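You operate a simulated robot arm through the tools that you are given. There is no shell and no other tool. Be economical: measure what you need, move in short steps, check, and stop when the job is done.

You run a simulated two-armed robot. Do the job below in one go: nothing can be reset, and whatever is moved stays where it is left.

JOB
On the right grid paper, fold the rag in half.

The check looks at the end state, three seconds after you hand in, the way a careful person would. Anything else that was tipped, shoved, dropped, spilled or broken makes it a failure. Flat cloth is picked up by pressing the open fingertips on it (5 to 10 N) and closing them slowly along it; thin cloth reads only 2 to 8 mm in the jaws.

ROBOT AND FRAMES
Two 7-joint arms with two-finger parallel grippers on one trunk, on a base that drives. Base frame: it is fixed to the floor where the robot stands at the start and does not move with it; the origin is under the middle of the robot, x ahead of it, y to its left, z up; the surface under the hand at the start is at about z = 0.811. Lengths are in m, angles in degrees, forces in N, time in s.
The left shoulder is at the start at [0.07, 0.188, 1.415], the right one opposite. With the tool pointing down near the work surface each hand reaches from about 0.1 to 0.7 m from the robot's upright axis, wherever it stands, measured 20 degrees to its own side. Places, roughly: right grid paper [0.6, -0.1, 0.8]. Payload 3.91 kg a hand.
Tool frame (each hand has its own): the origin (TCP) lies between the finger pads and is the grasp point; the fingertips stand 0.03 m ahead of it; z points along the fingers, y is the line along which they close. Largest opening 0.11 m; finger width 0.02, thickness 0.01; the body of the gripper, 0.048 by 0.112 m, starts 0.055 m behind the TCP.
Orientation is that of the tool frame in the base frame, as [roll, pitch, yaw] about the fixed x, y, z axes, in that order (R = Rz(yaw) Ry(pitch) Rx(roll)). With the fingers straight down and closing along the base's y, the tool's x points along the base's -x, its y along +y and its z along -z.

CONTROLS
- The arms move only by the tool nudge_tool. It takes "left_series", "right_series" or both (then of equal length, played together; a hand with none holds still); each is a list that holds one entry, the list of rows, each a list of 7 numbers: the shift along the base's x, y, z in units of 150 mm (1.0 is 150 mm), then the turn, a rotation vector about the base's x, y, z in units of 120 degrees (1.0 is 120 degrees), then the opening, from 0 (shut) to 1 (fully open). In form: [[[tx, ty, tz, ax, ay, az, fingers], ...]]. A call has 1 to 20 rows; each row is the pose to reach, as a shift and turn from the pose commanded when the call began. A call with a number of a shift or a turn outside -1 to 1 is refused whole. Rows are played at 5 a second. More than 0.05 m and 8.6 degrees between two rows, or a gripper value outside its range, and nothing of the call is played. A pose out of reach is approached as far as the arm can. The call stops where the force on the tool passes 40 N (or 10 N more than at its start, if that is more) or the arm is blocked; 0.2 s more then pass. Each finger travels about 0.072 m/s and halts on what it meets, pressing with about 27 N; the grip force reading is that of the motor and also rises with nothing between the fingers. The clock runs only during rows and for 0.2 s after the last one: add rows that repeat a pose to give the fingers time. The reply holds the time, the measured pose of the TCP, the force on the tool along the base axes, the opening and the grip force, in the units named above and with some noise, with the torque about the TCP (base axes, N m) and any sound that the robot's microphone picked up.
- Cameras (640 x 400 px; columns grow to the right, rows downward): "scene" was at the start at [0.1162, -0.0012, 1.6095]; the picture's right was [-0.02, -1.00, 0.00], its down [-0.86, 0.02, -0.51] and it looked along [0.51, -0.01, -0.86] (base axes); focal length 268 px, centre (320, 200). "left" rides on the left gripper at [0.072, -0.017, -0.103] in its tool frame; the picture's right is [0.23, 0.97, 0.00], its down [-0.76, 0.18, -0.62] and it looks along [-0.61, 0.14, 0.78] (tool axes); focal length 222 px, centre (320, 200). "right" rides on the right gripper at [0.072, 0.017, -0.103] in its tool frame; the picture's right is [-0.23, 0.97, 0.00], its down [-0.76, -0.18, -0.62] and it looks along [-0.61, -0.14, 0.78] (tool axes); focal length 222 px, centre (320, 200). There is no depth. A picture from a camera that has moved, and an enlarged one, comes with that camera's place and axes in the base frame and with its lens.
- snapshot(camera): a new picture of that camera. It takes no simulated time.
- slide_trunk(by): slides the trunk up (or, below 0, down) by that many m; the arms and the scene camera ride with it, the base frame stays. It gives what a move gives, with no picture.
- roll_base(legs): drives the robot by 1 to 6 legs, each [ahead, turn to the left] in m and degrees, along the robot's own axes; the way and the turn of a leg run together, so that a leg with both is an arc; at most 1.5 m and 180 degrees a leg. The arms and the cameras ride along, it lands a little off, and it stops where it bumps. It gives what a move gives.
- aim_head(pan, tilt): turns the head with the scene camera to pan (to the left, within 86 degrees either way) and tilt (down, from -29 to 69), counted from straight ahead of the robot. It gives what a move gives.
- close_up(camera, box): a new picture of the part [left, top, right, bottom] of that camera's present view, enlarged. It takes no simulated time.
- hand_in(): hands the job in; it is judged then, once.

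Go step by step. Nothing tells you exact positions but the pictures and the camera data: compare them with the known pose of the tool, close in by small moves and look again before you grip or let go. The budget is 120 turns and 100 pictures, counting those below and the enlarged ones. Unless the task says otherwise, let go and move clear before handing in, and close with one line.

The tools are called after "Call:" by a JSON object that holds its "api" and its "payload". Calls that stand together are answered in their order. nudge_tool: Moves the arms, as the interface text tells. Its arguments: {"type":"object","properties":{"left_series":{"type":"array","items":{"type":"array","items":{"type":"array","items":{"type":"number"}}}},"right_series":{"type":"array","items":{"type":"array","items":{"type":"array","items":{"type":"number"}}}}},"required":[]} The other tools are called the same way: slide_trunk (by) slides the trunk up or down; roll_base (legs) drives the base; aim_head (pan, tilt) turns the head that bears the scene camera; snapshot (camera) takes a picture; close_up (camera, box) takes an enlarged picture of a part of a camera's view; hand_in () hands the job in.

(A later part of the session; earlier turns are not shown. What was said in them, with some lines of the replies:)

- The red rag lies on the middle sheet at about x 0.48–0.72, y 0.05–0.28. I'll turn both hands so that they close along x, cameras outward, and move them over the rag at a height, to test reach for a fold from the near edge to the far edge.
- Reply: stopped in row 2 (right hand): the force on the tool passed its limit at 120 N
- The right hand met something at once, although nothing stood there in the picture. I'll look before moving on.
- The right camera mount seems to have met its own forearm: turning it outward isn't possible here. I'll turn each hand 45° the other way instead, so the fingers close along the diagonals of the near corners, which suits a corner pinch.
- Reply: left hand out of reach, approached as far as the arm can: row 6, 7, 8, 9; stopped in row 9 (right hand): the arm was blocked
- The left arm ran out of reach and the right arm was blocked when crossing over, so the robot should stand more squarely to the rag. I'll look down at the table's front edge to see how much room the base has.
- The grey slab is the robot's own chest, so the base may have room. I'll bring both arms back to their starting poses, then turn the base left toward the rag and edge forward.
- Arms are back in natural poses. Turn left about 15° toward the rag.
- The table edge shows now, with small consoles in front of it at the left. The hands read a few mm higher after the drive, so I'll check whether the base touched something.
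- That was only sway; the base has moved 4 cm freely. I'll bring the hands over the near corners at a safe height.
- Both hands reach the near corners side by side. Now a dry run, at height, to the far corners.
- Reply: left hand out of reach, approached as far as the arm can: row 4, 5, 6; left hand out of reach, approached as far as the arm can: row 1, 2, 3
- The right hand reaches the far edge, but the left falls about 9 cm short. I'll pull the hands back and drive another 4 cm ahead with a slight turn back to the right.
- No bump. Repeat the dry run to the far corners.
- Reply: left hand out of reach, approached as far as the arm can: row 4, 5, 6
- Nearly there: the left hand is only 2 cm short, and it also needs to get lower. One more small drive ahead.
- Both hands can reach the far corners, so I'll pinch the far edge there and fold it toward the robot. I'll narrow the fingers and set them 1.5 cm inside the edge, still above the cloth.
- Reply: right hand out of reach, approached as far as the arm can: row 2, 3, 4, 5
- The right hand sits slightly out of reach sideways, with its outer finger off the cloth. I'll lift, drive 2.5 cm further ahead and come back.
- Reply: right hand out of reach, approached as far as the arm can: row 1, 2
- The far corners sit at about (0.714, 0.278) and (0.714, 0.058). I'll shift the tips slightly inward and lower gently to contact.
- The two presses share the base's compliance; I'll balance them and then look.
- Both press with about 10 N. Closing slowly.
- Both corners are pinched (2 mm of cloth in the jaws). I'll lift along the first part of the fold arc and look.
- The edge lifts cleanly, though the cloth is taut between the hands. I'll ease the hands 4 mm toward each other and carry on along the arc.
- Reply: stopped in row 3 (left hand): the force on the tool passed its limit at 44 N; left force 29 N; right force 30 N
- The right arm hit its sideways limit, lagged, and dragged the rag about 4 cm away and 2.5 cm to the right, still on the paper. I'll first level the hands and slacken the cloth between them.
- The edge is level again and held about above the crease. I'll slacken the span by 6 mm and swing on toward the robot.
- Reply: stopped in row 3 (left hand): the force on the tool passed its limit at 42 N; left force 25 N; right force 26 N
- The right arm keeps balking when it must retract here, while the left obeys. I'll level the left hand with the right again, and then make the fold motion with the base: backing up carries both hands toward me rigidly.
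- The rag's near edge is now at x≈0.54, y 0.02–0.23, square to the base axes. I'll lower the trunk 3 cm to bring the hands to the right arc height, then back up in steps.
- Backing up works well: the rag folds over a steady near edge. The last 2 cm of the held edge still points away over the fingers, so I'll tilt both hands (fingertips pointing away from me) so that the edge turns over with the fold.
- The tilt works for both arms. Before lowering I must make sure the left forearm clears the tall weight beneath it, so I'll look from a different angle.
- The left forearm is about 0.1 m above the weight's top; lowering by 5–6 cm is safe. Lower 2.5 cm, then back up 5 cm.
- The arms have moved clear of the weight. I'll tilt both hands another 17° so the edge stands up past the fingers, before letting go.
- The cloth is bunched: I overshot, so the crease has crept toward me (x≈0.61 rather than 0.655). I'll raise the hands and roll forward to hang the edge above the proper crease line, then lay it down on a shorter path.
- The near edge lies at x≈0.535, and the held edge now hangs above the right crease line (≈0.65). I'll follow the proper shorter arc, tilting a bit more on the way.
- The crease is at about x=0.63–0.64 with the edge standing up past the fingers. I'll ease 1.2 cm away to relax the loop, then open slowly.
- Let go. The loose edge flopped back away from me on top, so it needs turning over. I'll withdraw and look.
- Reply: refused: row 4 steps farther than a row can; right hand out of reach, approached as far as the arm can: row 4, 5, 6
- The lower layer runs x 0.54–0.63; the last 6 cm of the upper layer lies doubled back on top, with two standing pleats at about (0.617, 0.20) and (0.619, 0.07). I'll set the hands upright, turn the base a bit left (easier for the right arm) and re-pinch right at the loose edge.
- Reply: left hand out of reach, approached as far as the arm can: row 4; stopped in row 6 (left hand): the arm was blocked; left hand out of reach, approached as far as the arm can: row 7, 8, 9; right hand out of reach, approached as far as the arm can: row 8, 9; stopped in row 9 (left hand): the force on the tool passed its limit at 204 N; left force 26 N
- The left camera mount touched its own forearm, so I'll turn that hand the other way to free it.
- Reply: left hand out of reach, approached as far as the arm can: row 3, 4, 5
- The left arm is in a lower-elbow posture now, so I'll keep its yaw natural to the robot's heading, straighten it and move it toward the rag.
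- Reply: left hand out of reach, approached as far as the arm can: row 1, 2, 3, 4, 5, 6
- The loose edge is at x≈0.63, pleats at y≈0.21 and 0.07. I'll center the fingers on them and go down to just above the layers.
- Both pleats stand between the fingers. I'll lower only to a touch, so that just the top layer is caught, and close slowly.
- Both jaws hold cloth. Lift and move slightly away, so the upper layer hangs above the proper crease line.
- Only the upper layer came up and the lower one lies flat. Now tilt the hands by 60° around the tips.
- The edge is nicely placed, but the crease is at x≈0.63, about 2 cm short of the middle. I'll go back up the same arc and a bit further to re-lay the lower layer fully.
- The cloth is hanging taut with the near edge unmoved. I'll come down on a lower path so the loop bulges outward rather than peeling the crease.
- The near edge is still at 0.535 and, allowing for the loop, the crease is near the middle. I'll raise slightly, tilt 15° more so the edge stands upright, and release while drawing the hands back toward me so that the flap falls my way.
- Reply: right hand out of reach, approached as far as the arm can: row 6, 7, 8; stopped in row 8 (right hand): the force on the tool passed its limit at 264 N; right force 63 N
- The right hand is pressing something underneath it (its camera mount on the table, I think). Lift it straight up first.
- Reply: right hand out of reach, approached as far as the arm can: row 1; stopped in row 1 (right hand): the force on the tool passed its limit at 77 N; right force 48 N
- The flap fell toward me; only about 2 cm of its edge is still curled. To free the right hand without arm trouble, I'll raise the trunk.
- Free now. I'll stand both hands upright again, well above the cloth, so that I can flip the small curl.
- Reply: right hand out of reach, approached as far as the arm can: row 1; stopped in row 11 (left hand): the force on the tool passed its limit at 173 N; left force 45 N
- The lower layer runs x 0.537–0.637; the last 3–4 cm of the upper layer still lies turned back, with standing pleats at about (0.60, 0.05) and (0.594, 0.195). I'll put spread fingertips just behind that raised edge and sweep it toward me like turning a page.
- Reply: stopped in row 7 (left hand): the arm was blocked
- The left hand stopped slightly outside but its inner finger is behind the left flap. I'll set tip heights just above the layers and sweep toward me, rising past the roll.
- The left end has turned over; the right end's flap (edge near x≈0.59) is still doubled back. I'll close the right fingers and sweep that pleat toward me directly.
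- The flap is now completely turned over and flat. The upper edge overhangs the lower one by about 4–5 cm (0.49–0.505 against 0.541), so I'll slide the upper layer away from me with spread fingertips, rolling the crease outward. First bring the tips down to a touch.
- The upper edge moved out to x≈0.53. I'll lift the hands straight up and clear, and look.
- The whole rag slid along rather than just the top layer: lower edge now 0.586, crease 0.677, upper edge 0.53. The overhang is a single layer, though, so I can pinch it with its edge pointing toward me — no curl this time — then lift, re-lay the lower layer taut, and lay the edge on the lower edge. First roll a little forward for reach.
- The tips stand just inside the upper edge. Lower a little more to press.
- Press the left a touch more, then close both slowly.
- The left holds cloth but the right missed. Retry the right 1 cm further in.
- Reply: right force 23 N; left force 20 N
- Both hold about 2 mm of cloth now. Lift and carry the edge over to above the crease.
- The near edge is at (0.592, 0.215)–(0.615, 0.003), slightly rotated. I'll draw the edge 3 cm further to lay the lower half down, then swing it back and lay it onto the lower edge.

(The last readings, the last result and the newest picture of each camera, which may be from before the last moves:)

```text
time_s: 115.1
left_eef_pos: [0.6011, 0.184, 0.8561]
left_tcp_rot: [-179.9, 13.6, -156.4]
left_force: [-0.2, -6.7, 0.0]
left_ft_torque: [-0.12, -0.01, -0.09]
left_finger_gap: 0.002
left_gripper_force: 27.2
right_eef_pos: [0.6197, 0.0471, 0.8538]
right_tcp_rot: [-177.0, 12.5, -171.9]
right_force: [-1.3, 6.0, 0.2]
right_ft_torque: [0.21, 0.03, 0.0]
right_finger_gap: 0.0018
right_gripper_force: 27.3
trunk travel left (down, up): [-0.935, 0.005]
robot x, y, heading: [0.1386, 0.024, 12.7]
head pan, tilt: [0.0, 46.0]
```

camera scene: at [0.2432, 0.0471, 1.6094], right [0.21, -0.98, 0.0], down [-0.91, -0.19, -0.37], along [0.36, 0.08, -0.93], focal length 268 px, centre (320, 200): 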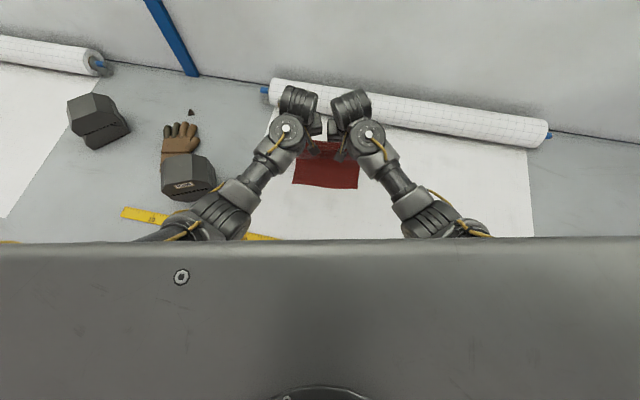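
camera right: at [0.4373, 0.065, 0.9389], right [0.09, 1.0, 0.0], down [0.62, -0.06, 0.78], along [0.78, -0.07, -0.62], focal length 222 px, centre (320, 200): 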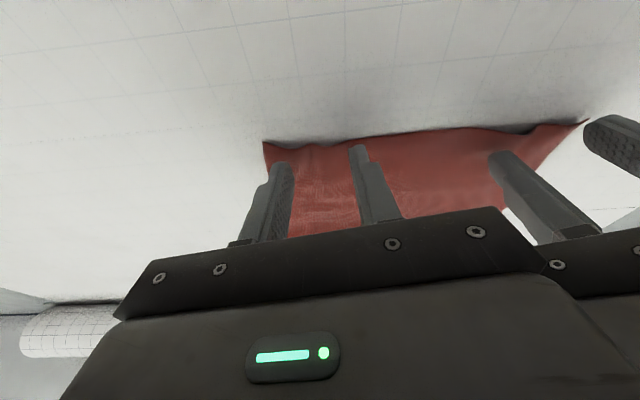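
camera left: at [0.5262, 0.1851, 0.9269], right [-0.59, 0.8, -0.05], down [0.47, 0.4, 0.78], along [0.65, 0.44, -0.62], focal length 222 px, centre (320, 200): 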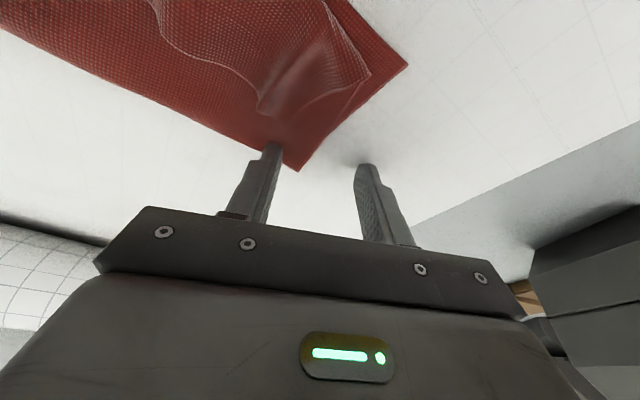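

Call:
{"api": "close_up", "payload": {"camera": "right", "box": [200, 30, 600, 240]}}

```text
1.60 times, centred on (400, 135) of right
camera zoom: at [0.5258, 0.0547, 0.9377], right [0.09, 1.0, 0.0], down [0.62, -0.06, 0.78], along [0.78, -0.07, -0.62], focal length 355 px, centre (192, 304)
```

zoom: 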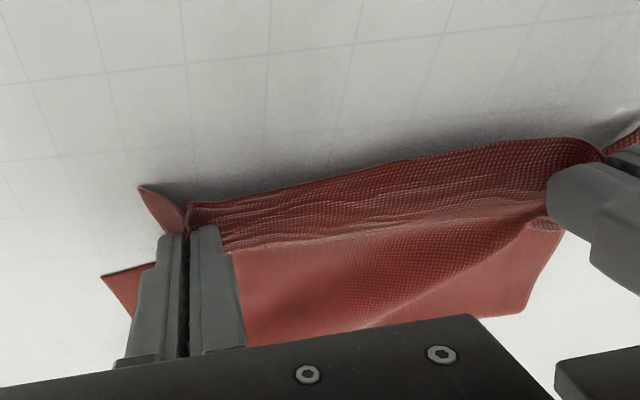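

The right side was pulled too far: the lower edge now runs roughly from (0.606, 0.19) to (0.658, 0), while the upper edge lies at x≈0.605. I'll lift slightly, shift both hands onto that line (right 3.6 cm, left 2 cm away), lower and let go.

Call:
{"api": "nudge_tool", "payload": {"left_series": [[[0.12, -0.02, 0.12, 0, 0, 0, 0], [0.22, -0.04, 0.24, 0, 0, 0, 0], [0.3, -0.05, 0.3, 0, 0, 0, 0], [0.27, -0.05, 0.22, 0, 0, 0, 0], [0.22, -0.053, 0.13, 0, 0, 0, 0], [0.16, -0.053, 0.04, 0, 0, 0, 0], [0.133, -0.053, -0.03, 0, 0, 0, 0], [0.133, -0.053, -0.05, 0, 0, 0, 0], [0.133, -0.053, -0.05, 0, 0, 0, 0.06], [0.133, -0.053, -0.05, 0, 0, 0, 0.14], [0.133, -0.053, -0.05, 0, 0, 0, 0.22], [0.133, -0.053, -0.05, 0, 0, 0, 0.25], [0.133, -0.053, 0.02, 0, 0, 0, 0.25], [0.133, -0.053, 0.15, 0, 0, 0, 0.25]]], "right_series": [[[0.15, -0.02, 0.12, 0, 0, 0, 0], [0.3, -0.04, 0.24, 0, 0, 0, 0], [0.4, -0.047, 0.3, 0, 0, 0, 0], [0.37, -0.047, 0.22, 0, 0, 0, 0], [0.32, -0.047, 0.13, 0, 0, 0, 0], [0.26, -0.047, 0.04, 0, 0, 0, 0], [0.24, -0.047, -0.02, 0, 0, 0, 0], [0.24, -0.047, -0.04, 0, 0, 0, 0], [0.24, -0.047, -0.04, 0, 0, 0, 0.06], [0.24, -0.047, -0.04, 0, 0, 0, 0.14], [0.24, -0.047, -0.04, 0, 0, 0, 0.22], [0.24, -0.047, -0.04, 0, 0, 0, 0.25], [0.24, -0.047, 0.02, 0, 0, 0, 0.25], [0.24, -0.047, 0.15, 0, 0, 0, 0.25]]]}}

```text
time_s: 118.1
left_eef_pos: [0.6226, 0.1782, 0.8795]
left_tcp_rot: [-179.9, 13.5, -156.4]
left_force: [-0.5, -0.1, 0.4]
left_ft_torque: [0.03, -0.02, 0.01]
left_finger_gap: 0.0275
left_gripper_force: 0.0
right_eef_pos: [0.657, 0.0401, 0.8787]
right_tcp_rot: [-177.1, 12.5, -171.9]
right_force: [0.6, 0.0, 0.2]
right_ft_torque: [-0.01, -0.01, -0.01]
right_finger_gap: 0.0274
right_gripper_force: 0.0
trunk travel left (down, up): [-0.935, 0.005]
robot x, y, heading: [0.1361, 0.0282, 12.7]
head pan, tilt: [0.0, 46.0]
```

Let go. Withdraw upward and back, then look.

Call:
{"api": "nudge_tool", "payload": {"left_series": [[[0, 0.02, 0.2, 0, 0, 0, 0.25], [-0.1, 0.05, 0.4, 0, 0, 0, 0.25], [-0.3, 0.15, 0.5, 0, 0, 0, 0.25], [-0.5, 0.3, 0.5, 0, 0, 0, 0.25], [-0.6, 0.45, 0.5, 0, 0, 0, 0.25]]], "right_series": [[[0, -0.02, 0.2, 0, 0, 0, 0.25], [-0.15, -0.05, 0.4, 0, 0, 0, 0.25], [-0.4, -0.1, 0.5, 0, 0, 0, 0.25], [-0.65, -0.15, 0.5, 0, 0, 0, 0.25], [-0.85, -0.2, 0.5, 0, 0, 0, 0.25]]]}}

Call:
{"api": "close_up", "payload": {"camera": "right", "box": [260, 20, 600, 210]}}

```text
time_s: 119.3
left_eef_pos: [0.5316, 0.2439, 0.9546]
left_tcp_rot: [-180.0, 13.4, -156.4]
left_force: [-0.8, -0.6, -1.2]
left_ft_torque: [0.04, 0.03, -0.01]
left_finger_gap: 0.0276
left_gripper_force: 0.0
right_eef_pos: [0.5308, 0.009, 0.9542]
right_tcp_rot: [-177.1, 12.6, -171.9]
right_force: [-0.6, 0.0, -0.5]
right_ft_torque: [0.02, -0.02, 0.01]
right_finger_gap: 0.0278
right_gripper_force: 0.0
trunk travel left (down, up): [-0.935, 0.005]
robot x, y, heading: [0.1378, 0.0314, 12.8]
head pan, tilt: [0.0, 46.0]
```

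```text
1.88 times, centred on (430, 115) of right
camera zoom: at [0.4364, 0.0167, 1.0373], right [0.09, 1.0, 0.0], down [0.62, -0.06, 0.78], along [0.78, -0.07, -0.62], focal length 418 px, centre (113, 360)
```

zoom: 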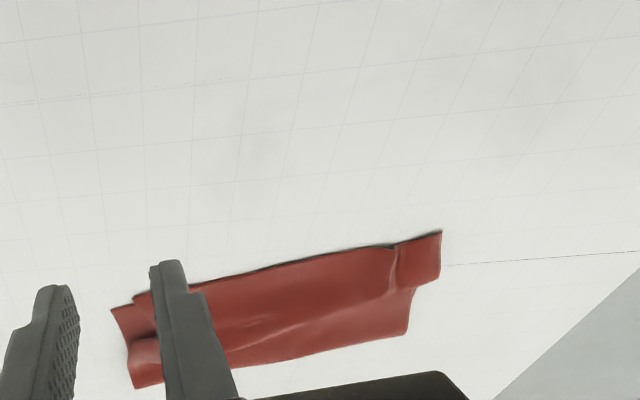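

The two edges now lie together (about 1 cm mismatch at the right end) and the crease runs from (0.71, 0.23) to (0.76, 0.01): the rag is folded in half, about 10–11 cm deep. I'll back away for clearance and take a last look.

Call:
{"api": "roll_base", "payload": {"legs": [[-0.08, 0]]}}

Call:
{"api": "close_up", "payload": {"camera": "scene", "box": [100, 60, 500, 250]}}

```text
time_s: 120.3
left_eef_pos: [0.4626, 0.23, 0.9486]
left_tcp_rot: [-179.8, 12.4, -156.5]
left_force: [0.2, 0.1, -0.1]
left_ft_torque: [-0.03, -0.03, -0.02]
left_finger_gap: 0.0275
left_gripper_force: 0.1
right_eef_pos: [0.463, -0.0071, 0.9494]
right_tcp_rot: [-177.0, 11.5, -171.9]
right_force: [-0.1, 0.3, 0.1]
right_ft_torque: [0.01, 0.05, -0.01]
right_finger_gap: 0.0272
right_gripper_force: 0.1
trunk travel left (down, up): [-0.935, 0.005]
robot x, y, heading: [0.0585, 0.0123, 12.4]
head pan, tilt: [0.0, 46.0]
```

```text
1.60 times, centred on (300, 155) of scene
camera zoom: at [0.2232, 0.0465, 1.6105], right [0.18, -0.98, 0.0], down [-0.92, -0.17, -0.36], along [0.36, 0.07, -0.93], focal length 428 px, centre (352, 272)
```

zoom: 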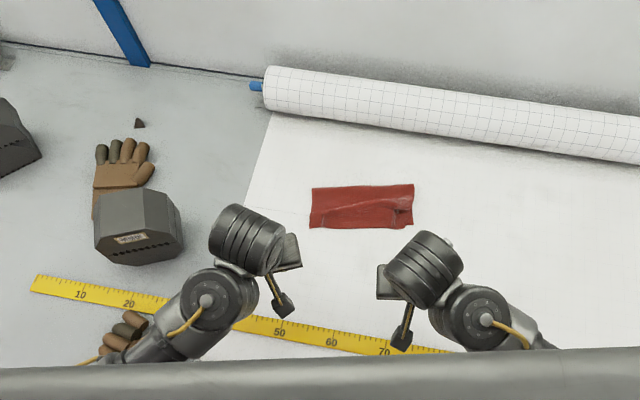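

The rag is a neat half-size rectangle on the grid paper, the hands are clear, and the tape, gloves and weights look as they were. Handing in.

Call:
{"api": "hand_in", "payload": {}}

```text
The job is handed in.
```

The rag is folded in half on the right grid paper: its edges line up to within about 1 cm by my last measurement, one small wrinkle remains in the top layer, and the other items look undisturbed.
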